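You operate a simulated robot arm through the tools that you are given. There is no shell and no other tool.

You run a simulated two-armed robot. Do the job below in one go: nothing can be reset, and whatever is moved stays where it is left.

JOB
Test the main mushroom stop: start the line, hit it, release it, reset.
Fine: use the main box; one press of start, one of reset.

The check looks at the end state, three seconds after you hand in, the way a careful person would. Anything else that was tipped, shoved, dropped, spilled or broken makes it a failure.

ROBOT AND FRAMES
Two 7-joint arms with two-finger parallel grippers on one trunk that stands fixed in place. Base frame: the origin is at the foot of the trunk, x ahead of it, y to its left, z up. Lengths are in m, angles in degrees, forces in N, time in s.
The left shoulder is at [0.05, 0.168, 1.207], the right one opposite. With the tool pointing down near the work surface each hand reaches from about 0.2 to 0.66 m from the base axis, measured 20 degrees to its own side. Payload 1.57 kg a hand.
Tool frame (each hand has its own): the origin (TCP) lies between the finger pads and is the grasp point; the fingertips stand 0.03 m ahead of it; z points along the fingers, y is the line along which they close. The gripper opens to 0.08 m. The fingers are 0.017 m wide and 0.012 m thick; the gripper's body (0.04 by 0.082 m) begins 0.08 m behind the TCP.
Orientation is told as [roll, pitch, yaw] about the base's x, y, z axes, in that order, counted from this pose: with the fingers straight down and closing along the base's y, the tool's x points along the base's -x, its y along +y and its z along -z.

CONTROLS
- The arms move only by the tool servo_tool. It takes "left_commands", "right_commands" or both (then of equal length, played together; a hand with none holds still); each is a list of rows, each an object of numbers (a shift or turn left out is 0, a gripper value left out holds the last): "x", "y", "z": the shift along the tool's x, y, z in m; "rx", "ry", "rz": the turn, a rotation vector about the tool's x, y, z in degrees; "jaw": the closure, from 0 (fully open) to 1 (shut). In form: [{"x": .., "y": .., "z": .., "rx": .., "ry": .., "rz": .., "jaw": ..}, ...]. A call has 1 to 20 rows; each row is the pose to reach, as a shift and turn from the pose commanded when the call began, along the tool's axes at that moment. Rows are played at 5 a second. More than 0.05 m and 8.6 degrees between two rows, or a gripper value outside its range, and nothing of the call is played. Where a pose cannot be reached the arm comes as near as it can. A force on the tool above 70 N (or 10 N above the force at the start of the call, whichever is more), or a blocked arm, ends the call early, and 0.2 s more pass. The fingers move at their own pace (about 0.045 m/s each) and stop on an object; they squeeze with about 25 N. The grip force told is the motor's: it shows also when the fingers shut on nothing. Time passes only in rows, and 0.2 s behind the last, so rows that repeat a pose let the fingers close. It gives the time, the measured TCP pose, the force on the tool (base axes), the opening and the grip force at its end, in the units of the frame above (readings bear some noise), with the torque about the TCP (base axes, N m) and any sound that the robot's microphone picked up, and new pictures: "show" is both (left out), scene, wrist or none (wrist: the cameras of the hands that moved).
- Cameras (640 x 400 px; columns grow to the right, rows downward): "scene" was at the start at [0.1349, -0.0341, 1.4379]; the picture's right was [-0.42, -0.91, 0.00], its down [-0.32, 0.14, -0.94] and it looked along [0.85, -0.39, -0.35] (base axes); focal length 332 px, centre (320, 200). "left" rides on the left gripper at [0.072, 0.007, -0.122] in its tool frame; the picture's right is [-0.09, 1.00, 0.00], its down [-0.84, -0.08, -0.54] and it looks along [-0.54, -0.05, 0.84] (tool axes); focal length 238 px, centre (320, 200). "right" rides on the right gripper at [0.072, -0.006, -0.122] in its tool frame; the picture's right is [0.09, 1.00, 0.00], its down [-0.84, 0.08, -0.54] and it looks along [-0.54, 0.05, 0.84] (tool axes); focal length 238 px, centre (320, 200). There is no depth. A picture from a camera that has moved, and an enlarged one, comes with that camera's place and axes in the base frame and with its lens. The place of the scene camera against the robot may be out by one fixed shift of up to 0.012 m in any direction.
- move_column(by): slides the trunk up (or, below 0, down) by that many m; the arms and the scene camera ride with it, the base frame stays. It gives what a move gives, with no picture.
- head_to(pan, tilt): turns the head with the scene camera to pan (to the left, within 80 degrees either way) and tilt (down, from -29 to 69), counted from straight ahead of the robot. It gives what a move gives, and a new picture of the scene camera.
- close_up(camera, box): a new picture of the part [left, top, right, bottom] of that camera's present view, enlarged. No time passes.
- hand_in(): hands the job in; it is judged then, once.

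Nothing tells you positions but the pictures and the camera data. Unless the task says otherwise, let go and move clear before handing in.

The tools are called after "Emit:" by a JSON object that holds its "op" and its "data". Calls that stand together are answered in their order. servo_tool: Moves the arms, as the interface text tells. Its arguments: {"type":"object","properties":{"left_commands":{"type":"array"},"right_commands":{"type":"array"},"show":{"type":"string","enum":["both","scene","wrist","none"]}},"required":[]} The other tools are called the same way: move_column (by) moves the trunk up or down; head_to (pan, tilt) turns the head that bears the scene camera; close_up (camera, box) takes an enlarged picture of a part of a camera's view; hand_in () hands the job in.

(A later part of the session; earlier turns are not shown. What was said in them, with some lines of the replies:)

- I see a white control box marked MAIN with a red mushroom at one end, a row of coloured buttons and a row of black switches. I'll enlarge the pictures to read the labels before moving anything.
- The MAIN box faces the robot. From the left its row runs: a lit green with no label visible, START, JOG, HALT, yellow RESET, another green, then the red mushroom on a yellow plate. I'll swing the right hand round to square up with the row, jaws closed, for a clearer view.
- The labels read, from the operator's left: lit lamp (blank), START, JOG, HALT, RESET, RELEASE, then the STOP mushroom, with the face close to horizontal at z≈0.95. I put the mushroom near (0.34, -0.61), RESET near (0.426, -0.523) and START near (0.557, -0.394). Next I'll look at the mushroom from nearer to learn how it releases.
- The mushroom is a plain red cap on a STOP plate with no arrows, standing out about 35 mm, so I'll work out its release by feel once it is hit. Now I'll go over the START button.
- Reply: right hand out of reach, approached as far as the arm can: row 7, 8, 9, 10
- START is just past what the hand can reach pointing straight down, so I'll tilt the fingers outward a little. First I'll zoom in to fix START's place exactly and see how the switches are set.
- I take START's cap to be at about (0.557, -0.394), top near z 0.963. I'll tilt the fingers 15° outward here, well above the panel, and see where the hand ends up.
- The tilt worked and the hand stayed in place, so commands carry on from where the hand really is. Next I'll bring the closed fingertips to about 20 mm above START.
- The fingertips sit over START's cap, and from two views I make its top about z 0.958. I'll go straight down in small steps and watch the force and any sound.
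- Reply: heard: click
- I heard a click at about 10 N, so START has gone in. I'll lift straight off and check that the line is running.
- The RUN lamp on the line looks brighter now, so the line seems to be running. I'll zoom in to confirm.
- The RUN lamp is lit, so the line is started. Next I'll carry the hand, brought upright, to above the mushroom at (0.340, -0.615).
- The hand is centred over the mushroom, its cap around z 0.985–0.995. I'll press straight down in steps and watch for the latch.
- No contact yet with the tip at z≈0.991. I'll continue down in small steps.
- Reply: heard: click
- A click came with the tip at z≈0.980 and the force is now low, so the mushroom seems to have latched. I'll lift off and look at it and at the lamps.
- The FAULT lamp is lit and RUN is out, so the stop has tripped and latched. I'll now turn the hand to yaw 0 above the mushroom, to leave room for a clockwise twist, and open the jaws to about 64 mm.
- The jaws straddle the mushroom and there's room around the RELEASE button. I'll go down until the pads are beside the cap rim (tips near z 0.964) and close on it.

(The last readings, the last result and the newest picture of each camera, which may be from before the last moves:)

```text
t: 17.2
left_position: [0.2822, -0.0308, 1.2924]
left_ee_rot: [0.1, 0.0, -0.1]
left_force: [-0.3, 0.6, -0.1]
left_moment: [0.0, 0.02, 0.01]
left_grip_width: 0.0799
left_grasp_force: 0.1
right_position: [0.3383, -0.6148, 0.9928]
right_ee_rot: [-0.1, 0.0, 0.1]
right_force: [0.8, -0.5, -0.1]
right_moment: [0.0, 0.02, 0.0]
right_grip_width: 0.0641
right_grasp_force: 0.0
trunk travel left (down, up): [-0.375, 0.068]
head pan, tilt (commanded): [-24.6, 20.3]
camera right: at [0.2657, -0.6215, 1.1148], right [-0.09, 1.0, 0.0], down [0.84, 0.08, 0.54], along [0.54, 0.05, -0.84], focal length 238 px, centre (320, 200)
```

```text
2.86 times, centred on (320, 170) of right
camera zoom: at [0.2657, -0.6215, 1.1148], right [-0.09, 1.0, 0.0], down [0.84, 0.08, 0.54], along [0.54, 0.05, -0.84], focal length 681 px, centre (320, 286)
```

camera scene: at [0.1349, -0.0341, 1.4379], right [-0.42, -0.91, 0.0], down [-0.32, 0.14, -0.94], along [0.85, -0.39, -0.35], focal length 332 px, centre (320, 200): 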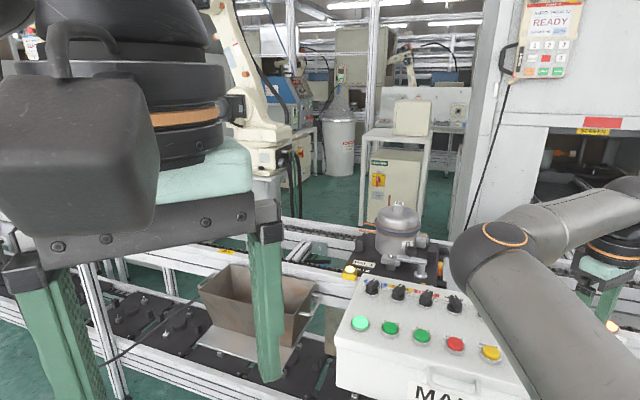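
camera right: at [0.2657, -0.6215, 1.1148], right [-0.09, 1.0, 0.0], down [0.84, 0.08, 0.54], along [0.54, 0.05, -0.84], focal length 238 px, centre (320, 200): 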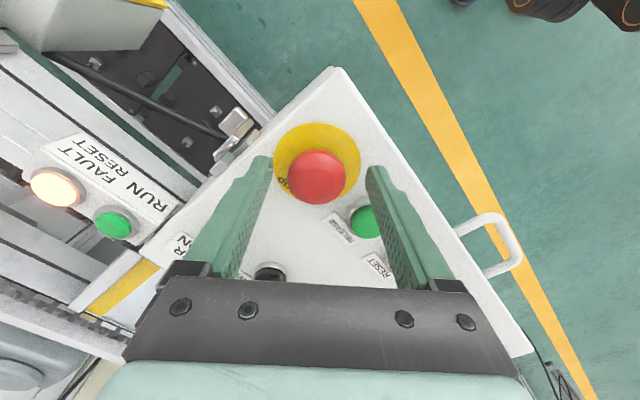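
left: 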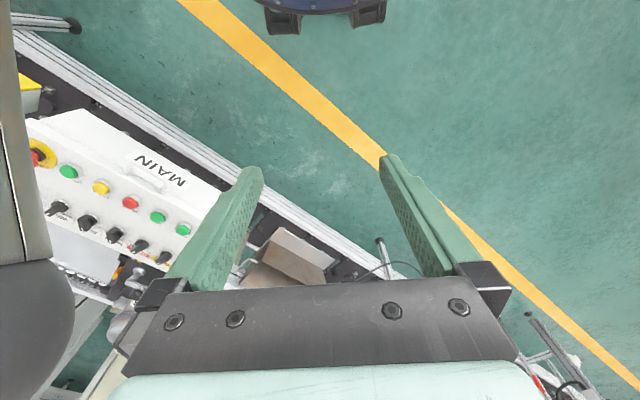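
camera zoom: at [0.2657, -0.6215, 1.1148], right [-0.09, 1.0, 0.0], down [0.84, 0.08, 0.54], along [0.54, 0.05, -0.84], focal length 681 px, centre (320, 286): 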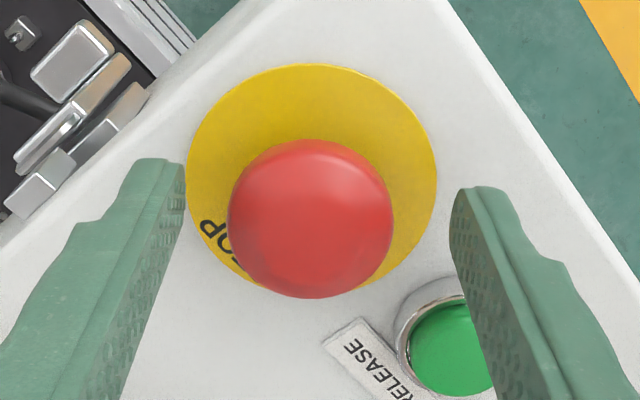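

The cap sits about 2 mm toward -y of the jaw centre. I'll shift over and close on it.

Emit:
{"op": "servo_tool", "data": {"right_commands": [{"y": -0.002, "jaw": 0.2}, {"y": -0.002, "jaw": 0.4}, {"y": -0.002, "jaw": 0.7}, {"y": -0.002, "jaw": 1}, {"y": -0.002, "jaw": 1}, {"y": -0.002, "jaw": 1}], "show": "wrist"}}

Emit:
{"op": "close_up", "data": {"camera": "right", "box": [220, 100, 420, 240]}}

```text
t: 18.6
left_position: [0.2828, -0.0311, 1.2922]
left_ee_rot: [0.0, 0.0, -0.1]
left_force: [-0.4, 0.0, 1.0]
left_moment: [-0.04, 0.0, -0.01]
left_grip_width: 0.08
left_grasp_force: 0.2
right_position: [0.3389, -0.6179, 0.9932]
right_ee_rot: [-0.1, 0.0, 0.1]
right_force: [0.0, -0.2, -0.4]
right_moment: [0.05, -0.03, -0.02]
right_grip_width: 0.0392
right_grasp_force: 44.4
trunk travel left (down, up): [-0.375, 0.068]
head pan, tilt (commanded): [-24.6, 20.3]
camera right: at [0.2658, -0.6234, 1.115], right [-0.09, 1.0, 0.0], down [0.84, 0.08, 0.54], along [0.54, 0.05, -0.84], focal length 238 px, centre (320, 200)
```

right: 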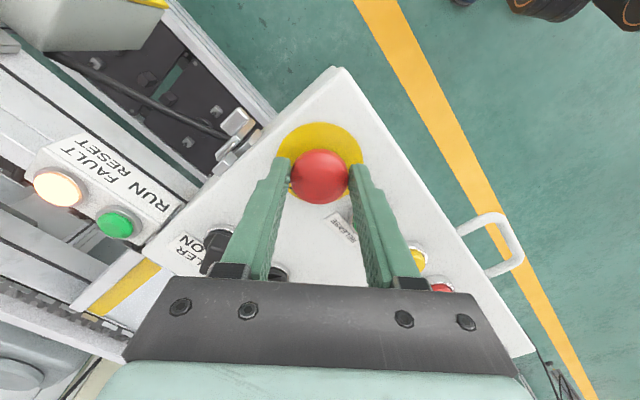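

```text
2.86 times, centred on (320, 170) of right
camera zoom: at [0.2658, -0.6234, 1.115], right [-0.09, 1.0, 0.0], down [0.84, 0.08, 0.54], along [0.54, 0.05, -0.84], focal length 681 px, centre (320, 286)
```

zoom: 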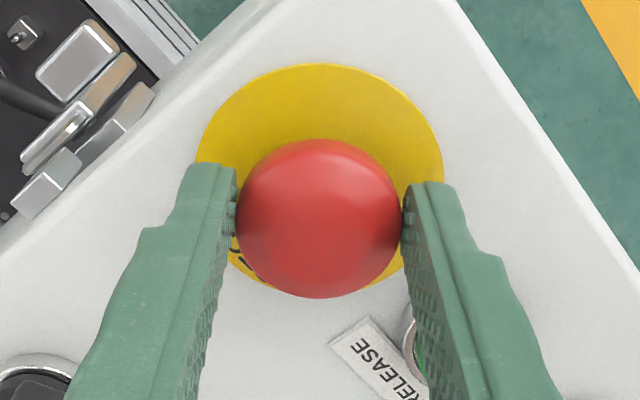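

The cap is gripped at 39 mm with little side load. I'll twist clockwise in stages and watch the torque and sound.

Emit:
{"op": "servo_tool", "data": {"right_commands": [{"rz": 5, "jaw": 1}, {"rz": 10, "jaw": 1}, {"rz": 15, "jaw": 1}, {"rz": 20, "jaw": 1}], "show": "wrist"}}

```text
t: 19.6
left_position: [0.2825, -0.0296, 1.2921]
left_ee_rot: [0.0, 0.0, 0.0]
left_force: [-0.4, -0.3, -0.5]
left_moment: [0.0, -0.02, 0.03]
left_grip_width: 0.0799
left_grasp_force: 0.1
right_position: [0.3392, -0.6164, 0.9932]
right_ee_rot: [0.0, 0.0, -20.1]
right_force: [0.3, 4.4, -0.4]
right_moment: [0.21, 0.0, 0.91]
right_grip_width: 0.0392
right_grasp_force: 44.8
trunk travel left (down, up): [-0.375, 0.068]
head pan, tilt (commanded): [-24.6, 20.3]
camera right: at [0.2684, -0.5974, 1.1148], right [0.25, 0.97, 0.0], down [0.81, -0.21, 0.54], along [0.52, -0.14, -0.84], focal length 238 px, centre (320, 200)
```

right: 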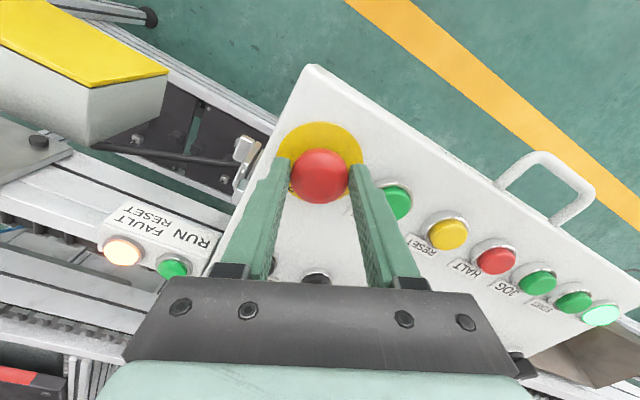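

The torque is 0.9 N m against the twist, and no pop yet. I'll carry the turn further the same way.

Emit:
{"op": "servo_tool", "data": {"right_commands": [{"rz": 6, "jaw": 1}, {"rz": 12, "jaw": 1}, {"rz": 18, "jaw": 1}, {"rz": 24, "jaw": 1}], "show": "wrist"}}

```text
t: 20.6
left_position: [0.2834, -0.028, 1.2931]
left_ee_rot: [-0.1, 0.0, 0.0]
left_force: [-0.8, -0.7, 0.2]
left_moment: [0.0, 0.04, -0.01]
left_grip_width: 0.08
left_grasp_force: 0.0
right_position: [0.3406, -0.6156, 0.9939]
right_ee_rot: [0.1, 0.0, -43.8]
right_force: [5.4, 13.3, -1.6]
right_moment: [0.37, -0.06, 0.9]
right_grip_width: 0.0396
right_grasp_force: 44.6
trunk travel left (down, up): [-0.375, 0.068]
head pan, tilt (commanded): [-24.6, 20.3]
camera right: at [0.2828, -0.5699, 1.115], right [0.62, 0.78, 0.0], down [0.66, -0.52, 0.54], along [0.42, -0.34, -0.84], focal length 238 px, centre (320, 200)
```

right: 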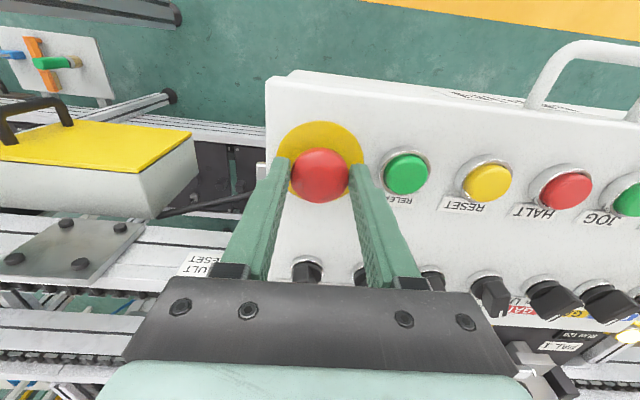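

The torque has levelled off at 0.9 N m, so the pads are just slipping round a cap that won't turn clockwise. A side load has built up too. I'll ease the grip, recentre and take hold again before trying another way.

Emit:
{"op": "servo_tool", "data": {"right_commands": [{"jaw": 0.35}, {"jaw": 0.35}, {"x": -0.001, "y": 0.0018, "z": 0.003, "jaw": 0.35}, {"x": -0.001, "y": 0.0018, "z": 0.003, "jaw": 0.7}, {"x": -0.001, "y": 0.0018, "z": 0.003, "jaw": 1}, {"x": -0.001, "y": 0.0018, "z": 0.003, "jaw": 1}], "show": "wrist"}}

Emit:
{"op": "close_up", "data": {"camera": "right", "box": [220, 100, 420, 240]}}

```text
t: 22.0
left_position: [0.2832, -0.0295, 1.2925]
left_ee_rot: [0.0, 0.0, 0.1]
left_force: [0.0, -0.3, -0.2]
left_moment: [-0.03, 0.01, 0.01]
left_grip_width: 0.0802
left_grasp_force: 0.0
right_position: [0.3417, -0.6156, 0.9907]
right_ee_rot: [-0.2, -0.1, -43.9]
right_force: [1.2, 0.8, 0.5]
right_moment: [-0.04, -0.05, 0.0]
right_grip_width: 0.0397
right_grasp_force: 30.2
trunk travel left (down, up): [-0.375, 0.068]
head pan, tilt (commanded): [-24.6, 20.3]
camera right: at [0.2839, -0.5703, 1.1119], right [0.62, 0.78, 0.0], down [0.66, -0.52, 0.54], along [0.42, -0.34, -0.84], focal length 238 px, centre (320, 200)
```

right: 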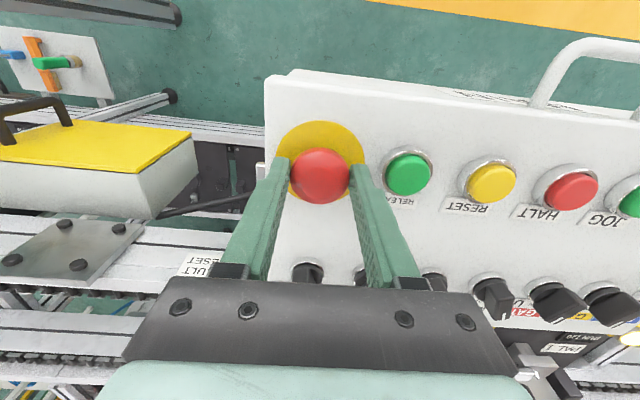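

```text
2.86 times, centred on (320, 170) of right
camera zoom: at [0.2839, -0.5703, 1.1119], right [0.62, 0.78, 0.0], down [0.66, -0.52, 0.54], along [0.42, -0.34, -0.84], focal length 681 px, centre (320, 286)
```

zoom: 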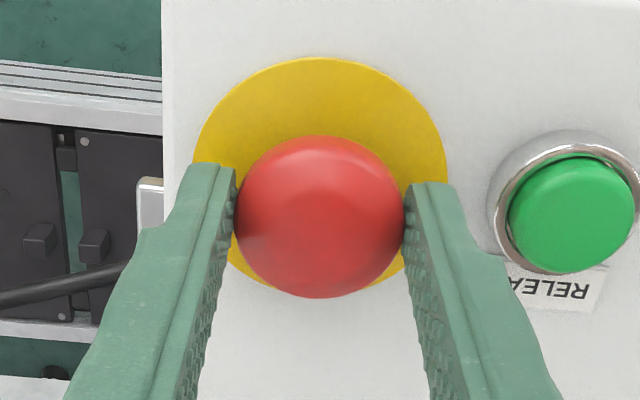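

The grip is centred now, with no side load. With no arrows and no turning, it's likely a pull-to-release head, so I'll pull gently straight up.

Emit:
{"op": "servo_tool", "data": {"right_commands": [{"jaw": 1}, {"z": -0.002, "jaw": 1}, {"z": -0.004, "jaw": 1}, {"z": -0.006, "jaw": 1}], "show": "wrist"}}

Emit:
{"op": "close_up", "data": {"camera": "right", "box": [220, 100, 420, 240]}}

```text
t: 23.0
left_position: [0.283, -0.0295, 1.2928]
left_ee_rot: [0.0, 0.1, 0.0]
left_force: [0.7, 0.7, 0.2]
left_moment: [0.01, -0.03, 0.03]
left_grip_width: 0.0801
left_grasp_force: 0.1
right_position: [0.3422, -0.6159, 0.996]
right_ee_rot: [0.1, 0.0, -43.9]
right_force: [2.8, 1.7, 1.6]
right_moment: [0.7, 0.37, 0.06]
right_grip_width: 0.0392
right_grasp_force: 44.7
trunk travel left (down, up): [-0.375, 0.068]
head pan, tilt (commanded): [-24.6, 20.3]
heard: click
camera right: at [0.2839, -0.5705, 1.1183], right [0.62, 0.78, 0.0], down [0.66, -0.52, 0.54], along [0.42, -0.34, -0.84], focal length 238 px, centre (320, 200)
```

right: 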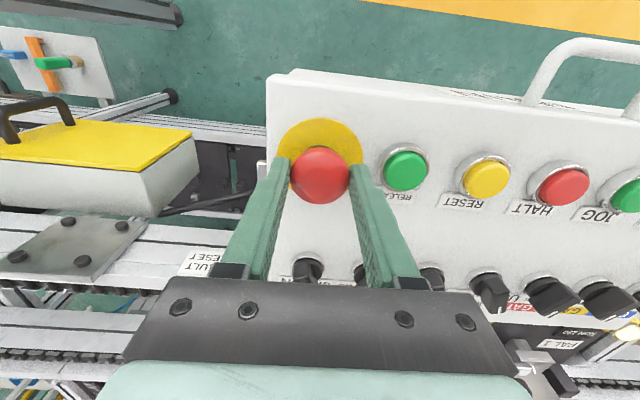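

```text
2.86 times, centred on (320, 170) of right
camera zoom: at [0.2839, -0.5705, 1.1183], right [0.62, 0.78, 0.0], down [0.66, -0.52, 0.54], along [0.42, -0.34, -0.84], focal length 681 px, centre (320, 286)
```

zoom: 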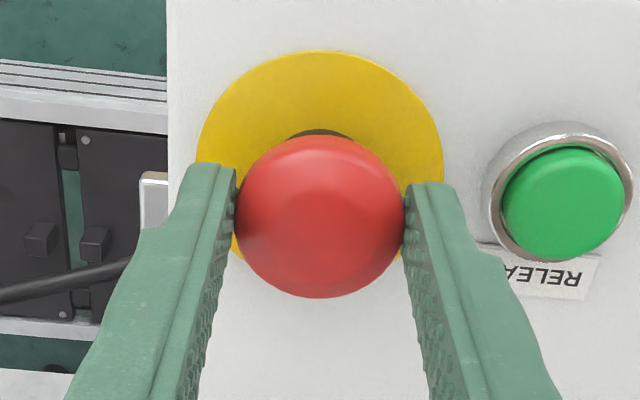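

There was a click and the cap has come up, showing its collar. It is a pull-release head and it's released. I'll open the jaws, lift clear and check.

Emit:
{"op": "servo_tool", "data": {"right_commands": [{"jaw": 0.3}, {"jaw": 0.3}, {"jaw": 0.3}, {"z": -0.03, "jaw": 0.3}, {"z": -0.07, "jaw": 0.3}, {"z": -0.09, "jaw": 0.3}, {"z": -0.09, "jaw": 0.3}], "show": "both"}}

Emit:
{"op": "close_up", "data": {"camera": "right", "box": [180, 80, 420, 260]}}

```text
t: 24.6
left_position: [0.2832, -0.0299, 1.292]
left_ee_rot: [-0.1, -0.1, 0.0]
left_force: [0.3, 0.2, -0.8]
left_moment: [0.0, 0.0, -0.01]
left_grip_width: 0.08
left_grasp_force: 0.1
right_position: [0.3418, -0.6172, 1.0867]
right_ee_rot: [-0.1, 0.0, -43.9]
right_force: [-0.1, 1.2, -0.2]
right_moment: [0.01, -0.05, -0.02]
right_grip_width: 0.056
right_grasp_force: 0.0
trunk travel left (down, up): [-0.375, 0.068]
head pan, tilt (commanded): [-24.6, 20.3]
camera scene: at [0.135, -0.0341, 1.4379], right [-0.42, -0.91, 0.0], down [-0.32, 0.14, -0.94], along [0.85, -0.39, -0.35], focal length 332 px, centre (320, 200)
camera right: at [0.2838, -0.571, 1.2084], right [0.62, 0.78, 0.0], down [0.66, -0.52, 0.54], along [0.42, -0.34, -0.84], focal length 238 px, centre (320, 200)
```

scene: 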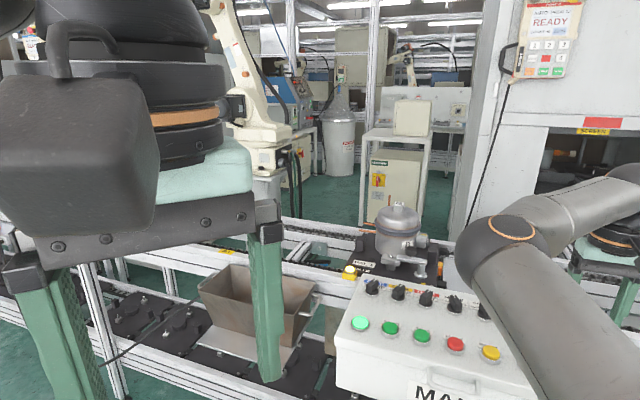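
right: 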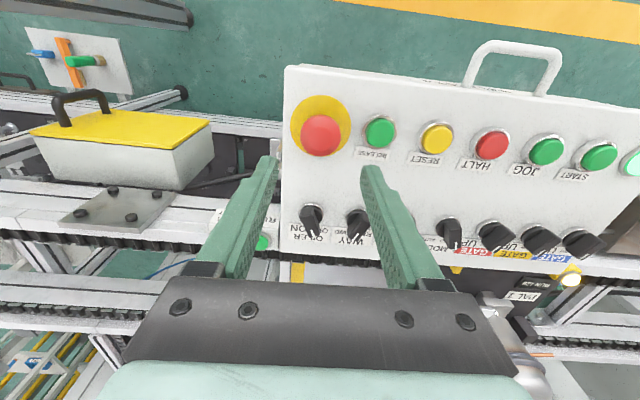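

```text
2.22 times, centred on (300, 170) of right
camera zoom: at [0.2838, -0.571, 1.2084], right [0.62, 0.78, 0.0], down [0.66, -0.52, 0.54], along [0.42, -0.34, -0.84], focal length 530 px, centre (364, 267)
```

zoom: 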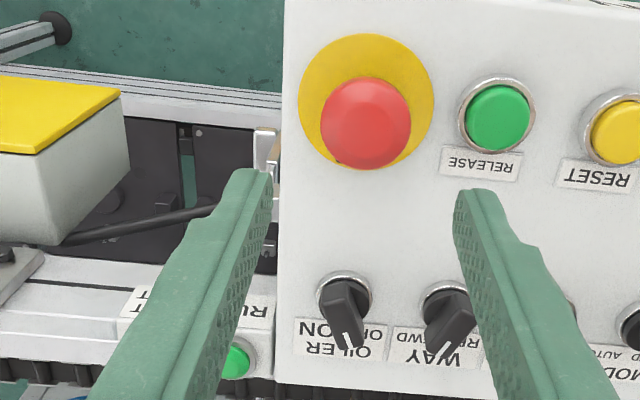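

The mushroom stands proud again. Next is RESET, the yellow button at about (0.427, -0.526); I'll close the jaws and move above it.

Emit:
{"op": "servo_tool", "data": {"right_commands": [{"y": 0.02, "z": -0.01, "jaw": 0.6}, {"y": 0.05, "z": -0.01, "jaw": 1}, {"y": 0.08, "z": -0.01, "jaw": 1}, {"x": 0.001, "y": 0.11, "z": -0.005, "jaw": 1}, {"x": 0.001, "y": 0.1248, "z": 0.02, "jaw": 1}, {"x": 0.001, "y": 0.1248, "z": 0.05, "jaw": 1}, {"x": 0.001, "y": 0.1248, "z": 0.056, "jaw": 1}, {"x": 0.001, "y": 0.1248, "z": 0.056, "jaw": 1}], "show": "both"}}

Emit:
{"op": "close_up", "data": {"camera": "right", "box": [240, 100, 400, 220]}}

Emit:
{"op": "close_up", "data": {"camera": "scene", "box": [540, 300, 640, 400]}}

```text
t: 26.4
left_position: [0.282, -0.0295, 1.2939]
left_ee_rot: [-0.1, 0.0, 0.0]
left_force: [0.6, 0.5, -0.6]
left_moment: [-0.03, 0.02, -0.01]
left_grip_width: 0.0799
left_grasp_force: 0.0
right_position: [0.4278, -0.5256, 1.0315]
right_ee_rot: [-0.1, -0.1, -43.9]
right_force: [0.1, 0.1, 0.2]
right_moment: [0.02, -0.03, 0.0]
right_grip_width: 0.0
right_grasp_force: 21.2
trunk travel left (down, up): [-0.375, 0.068]
head pan, tilt (commanded): [-24.6, 20.3]
camera scene: at [0.1349, -0.0341, 1.4379], right [-0.42, -0.91, 0.0], down [-0.32, 0.14, -0.94], along [0.85, -0.39, -0.35], focal length 332 px, centre (320, 200)
camera right: at [0.3697, -0.48, 1.1519], right [0.62, 0.78, 0.0], down [0.66, -0.52, 0.54], along [0.42, -0.34, -0.84], focal length 238 px, centre (320, 200)
```

scene: 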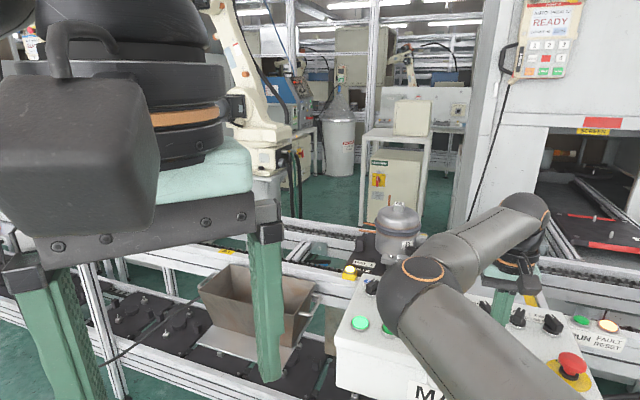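
right: 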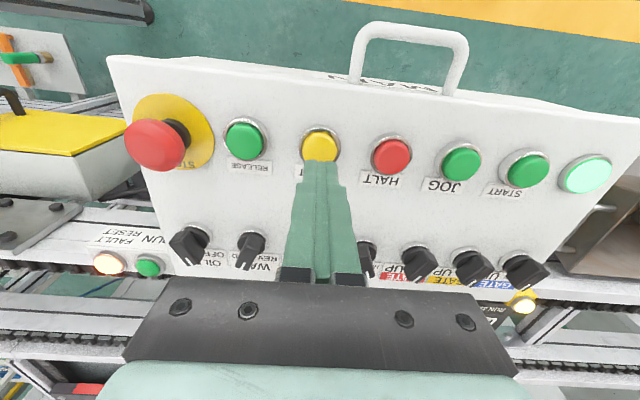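

```text
3.33 times, centred on (320, 160) of right
camera zoom: at [0.3697, -0.48, 1.1519], right [0.62, 0.78, 0.0], down [0.66, -0.52, 0.54], along [0.42, -0.34, -0.84], focal length 794 px, centre (320, 333)
```

zoom: 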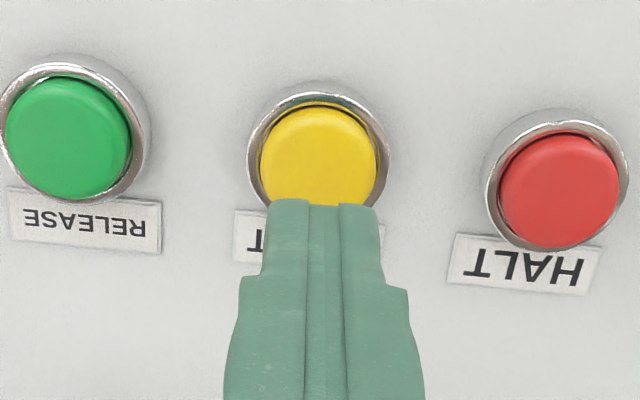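

```text
4.00 times, centred on (590, 350) of scene
camera zoom: at [0.1349, -0.0341, 1.4379], right [-0.42, -0.91, 0.0], down [-0.32, 0.14, -0.94], along [0.85, -0.39, -0.35], focal length 1329 px, centre (-760, -400)
```

zoom: 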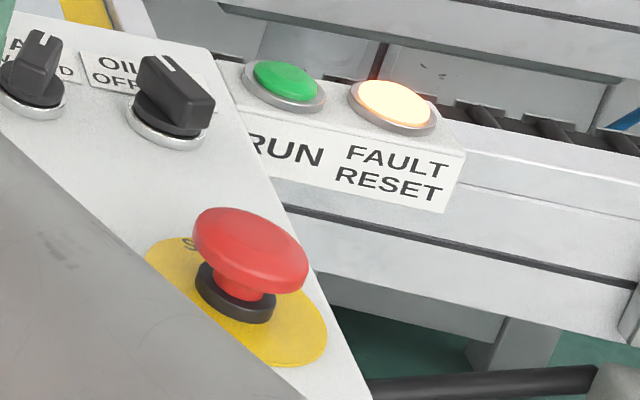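

The fingertips are centred on RESET within about 2 mm, the mushroom looks as it did at first, and FAULT still waits for the reset. I'll press RESET straight down.

Emit:
{"op": "servo_tool", "data": {"right_commands": [{"z": 0.02, "jaw": 1}, {"z": 0.033, "jaw": 1}, {"z": 0.038, "jaw": 1}, {"z": 0.041, "jaw": 1}, {"z": 0.043, "jaw": 1}], "show": "both"}}

```text
t: 27.6
left_position: [0.2818, -0.0276, 1.294]
left_ee_rot: [-0.1, -0.1, 0.1]
left_force: [0.1, 0.1, 0.7]
left_moment: [0.04, -0.02, -0.03]
left_grip_width: 0.0801
left_grasp_force: 0.0
right_position: [0.4264, -0.5263, 0.9905]
right_ee_rot: [-0.1, -0.4, -43.8]
right_force: [0.7, -1.6, 20.7]
right_moment: [0.08, 0.09, 0.0]
right_grip_width: 0.0002
right_grasp_force: 21.4
trunk travel left (down, up): [-0.375, 0.068]
head pan, tilt (commanded): [-24.6, 20.3]
heard: click
camera scene: at [0.1334, -0.0323, 1.4385], right [-0.42, -0.91, 0.0], down [-0.31, 0.14, -0.94], along [0.85, -0.39, -0.35], focal length 332 px, centre (320, 200)
camera right: at [0.3685, -0.4795, 1.1119], right [0.62, 0.78, 0.0], down [0.65, -0.52, 0.55], along [0.43, -0.34, -0.84], focal length 238 px, centre (320, 200)
```

scene: 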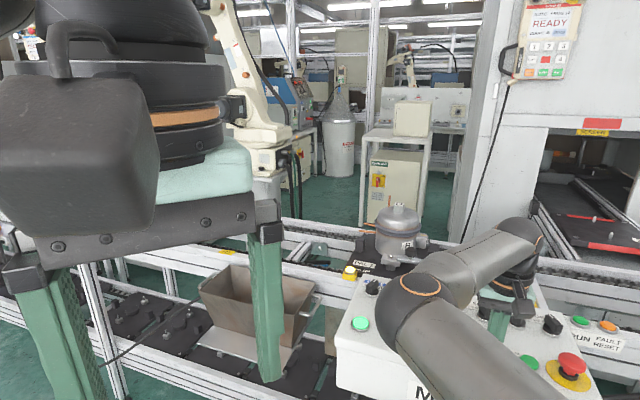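
right: 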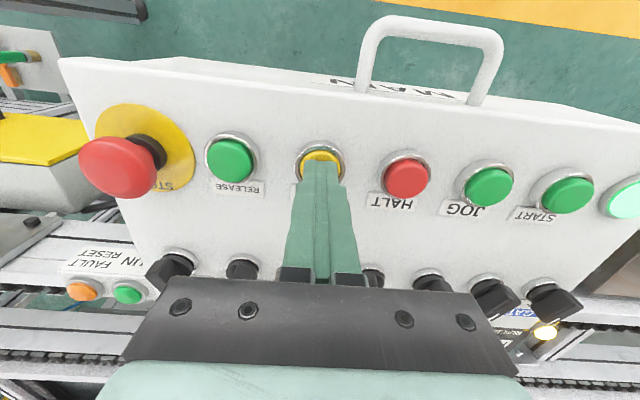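

There was a click at about 20 N and the FAULT lamp has gone out. I'll lift straight off and back the hand well clear, high up.

Emit:
{"op": "servo_tool", "data": {"right_commands": [{"z": -0.015, "jaw": 1}, {"z": -0.05, "jaw": 1}, {"z": -0.09, "jaw": 1}, {"z": -0.13, "jaw": 1}, {"x": 0.03, "z": -0.17, "jaw": 1}, {"x": 0.06, "z": -0.2, "jaw": 1}, {"x": 0.06, "z": -0.24, "jaw": 1}, {"x": 0.06, "z": -0.24, "jaw": 1}], "show": "both"}}

Emit:
{"op": "close_up", "data": {"camera": "right", "box": [160, 60, 480, 260]}}

Emit:
{"op": "close_up", "data": {"camera": "scene", "box": [540, 300, 640, 400]}}

```text
t: 29.4
left_position: [0.2845, -0.0311, 1.2931]
left_ee_rot: [0.1, 0.0, 0.0]
left_force: [-0.3, -0.8, -0.5]
left_moment: [-0.03, 0.01, -0.02]
left_grip_width: 0.0801
left_grasp_force: 0.0
right_position: [0.3838, -0.4847, 1.2288]
right_ee_rot: [-0.2, 0.0, -44.1]
right_force: [0.0, 0.2, -0.3]
right_moment: [0.0, -0.01, -0.01]
right_grip_width: 0.0002
right_grasp_force: 22.1
trunk travel left (down, up): [-0.375, 0.068]
head pan, tilt (commanded): [-24.6, 20.3]
camera scene: at [0.1352, -0.0341, 1.4378], right [-0.42, -0.91, 0.0], down [-0.32, 0.14, -0.94], along [0.85, -0.39, -0.35], focal length 332 px, centre (320, 200)
camera right: at [0.326, -0.4387, 1.3497], right [0.62, 0.78, 0.0], down [0.66, -0.52, 0.54], along [0.42, -0.34, -0.84], focal length 238 px, centre (320, 200)
```

scene: 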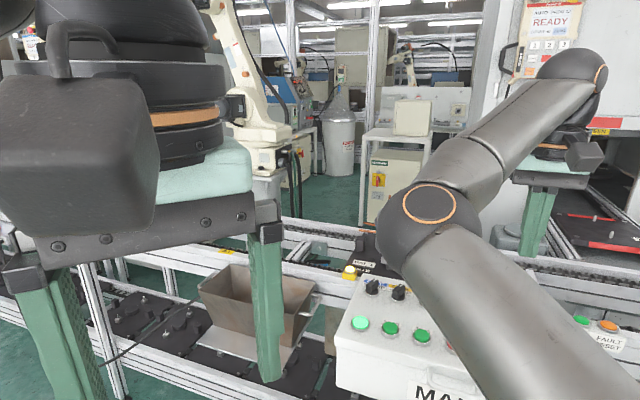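
right: 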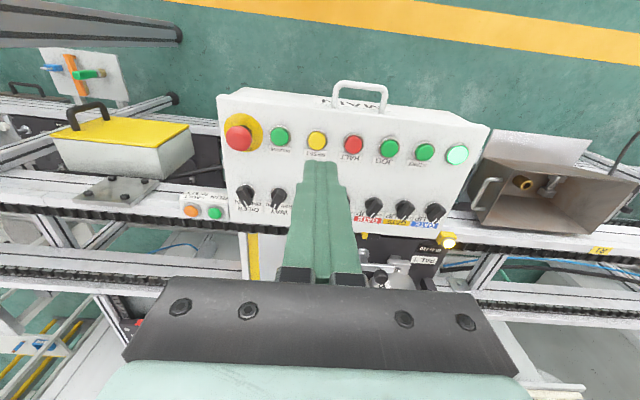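

```text
2.00 times, centred on (320, 160) of right
camera zoom: at [0.326, -0.4387, 1.3497], right [0.62, 0.78, 0.0], down [0.66, -0.52, 0.54], along [0.42, -0.34, -0.84], focal length 477 px, centre (320, 280)
```

zoom: 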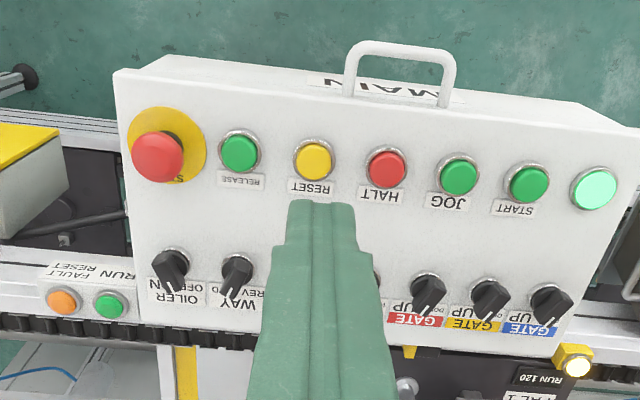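

```text
4.00 times, centred on (590, 350) of scene
camera zoom: at [0.1352, -0.0341, 1.4378], right [-0.42, -0.91, 0.0], down [-0.32, 0.14, -0.94], along [0.85, -0.39, -0.35], focal length 1329 px, centre (-760, -400)
```

zoom: 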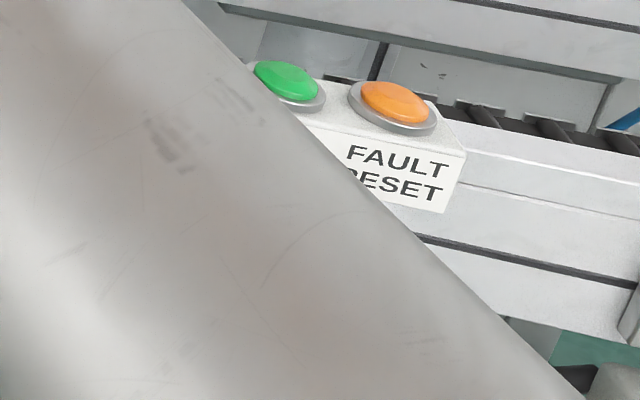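

The mushroom is up, FAULT and RUN are both dark, and I see nothing else disturbed on the box. The right hand is clear and holding nothing, so START and RESET have each been pressed once and I'm handing in.

Emit:
{"op": "hand_in", "data": {}}

```text
The job is handed in.
```

The main mushroom stop works. I ran the whole test on the MAIN box and have handed the job in; no verdict came back.

1. **Start:** I pressed START once. It clicked and the RUN lamp came on.
2. **Stop:** I pushed the mushroom down and it latched. RUN went out and the FAULT lamp came on.
3. **Release:** I first tried twisting the mushroom clockwise, but it wouldn't turn and my grip just slipped round it. It turned out to be a pull type: a straight pull up released it with a click, and it's back at its starting height.
4. **Reset:** I pressed RESET once. It clicked and FAULT went out.

The line is stopped, with RUN and FAULT both off and the mushroom up. I touched no other buttons or switches, and nothing else looks disturbed. The right hand is clear of the box and holding nothing.
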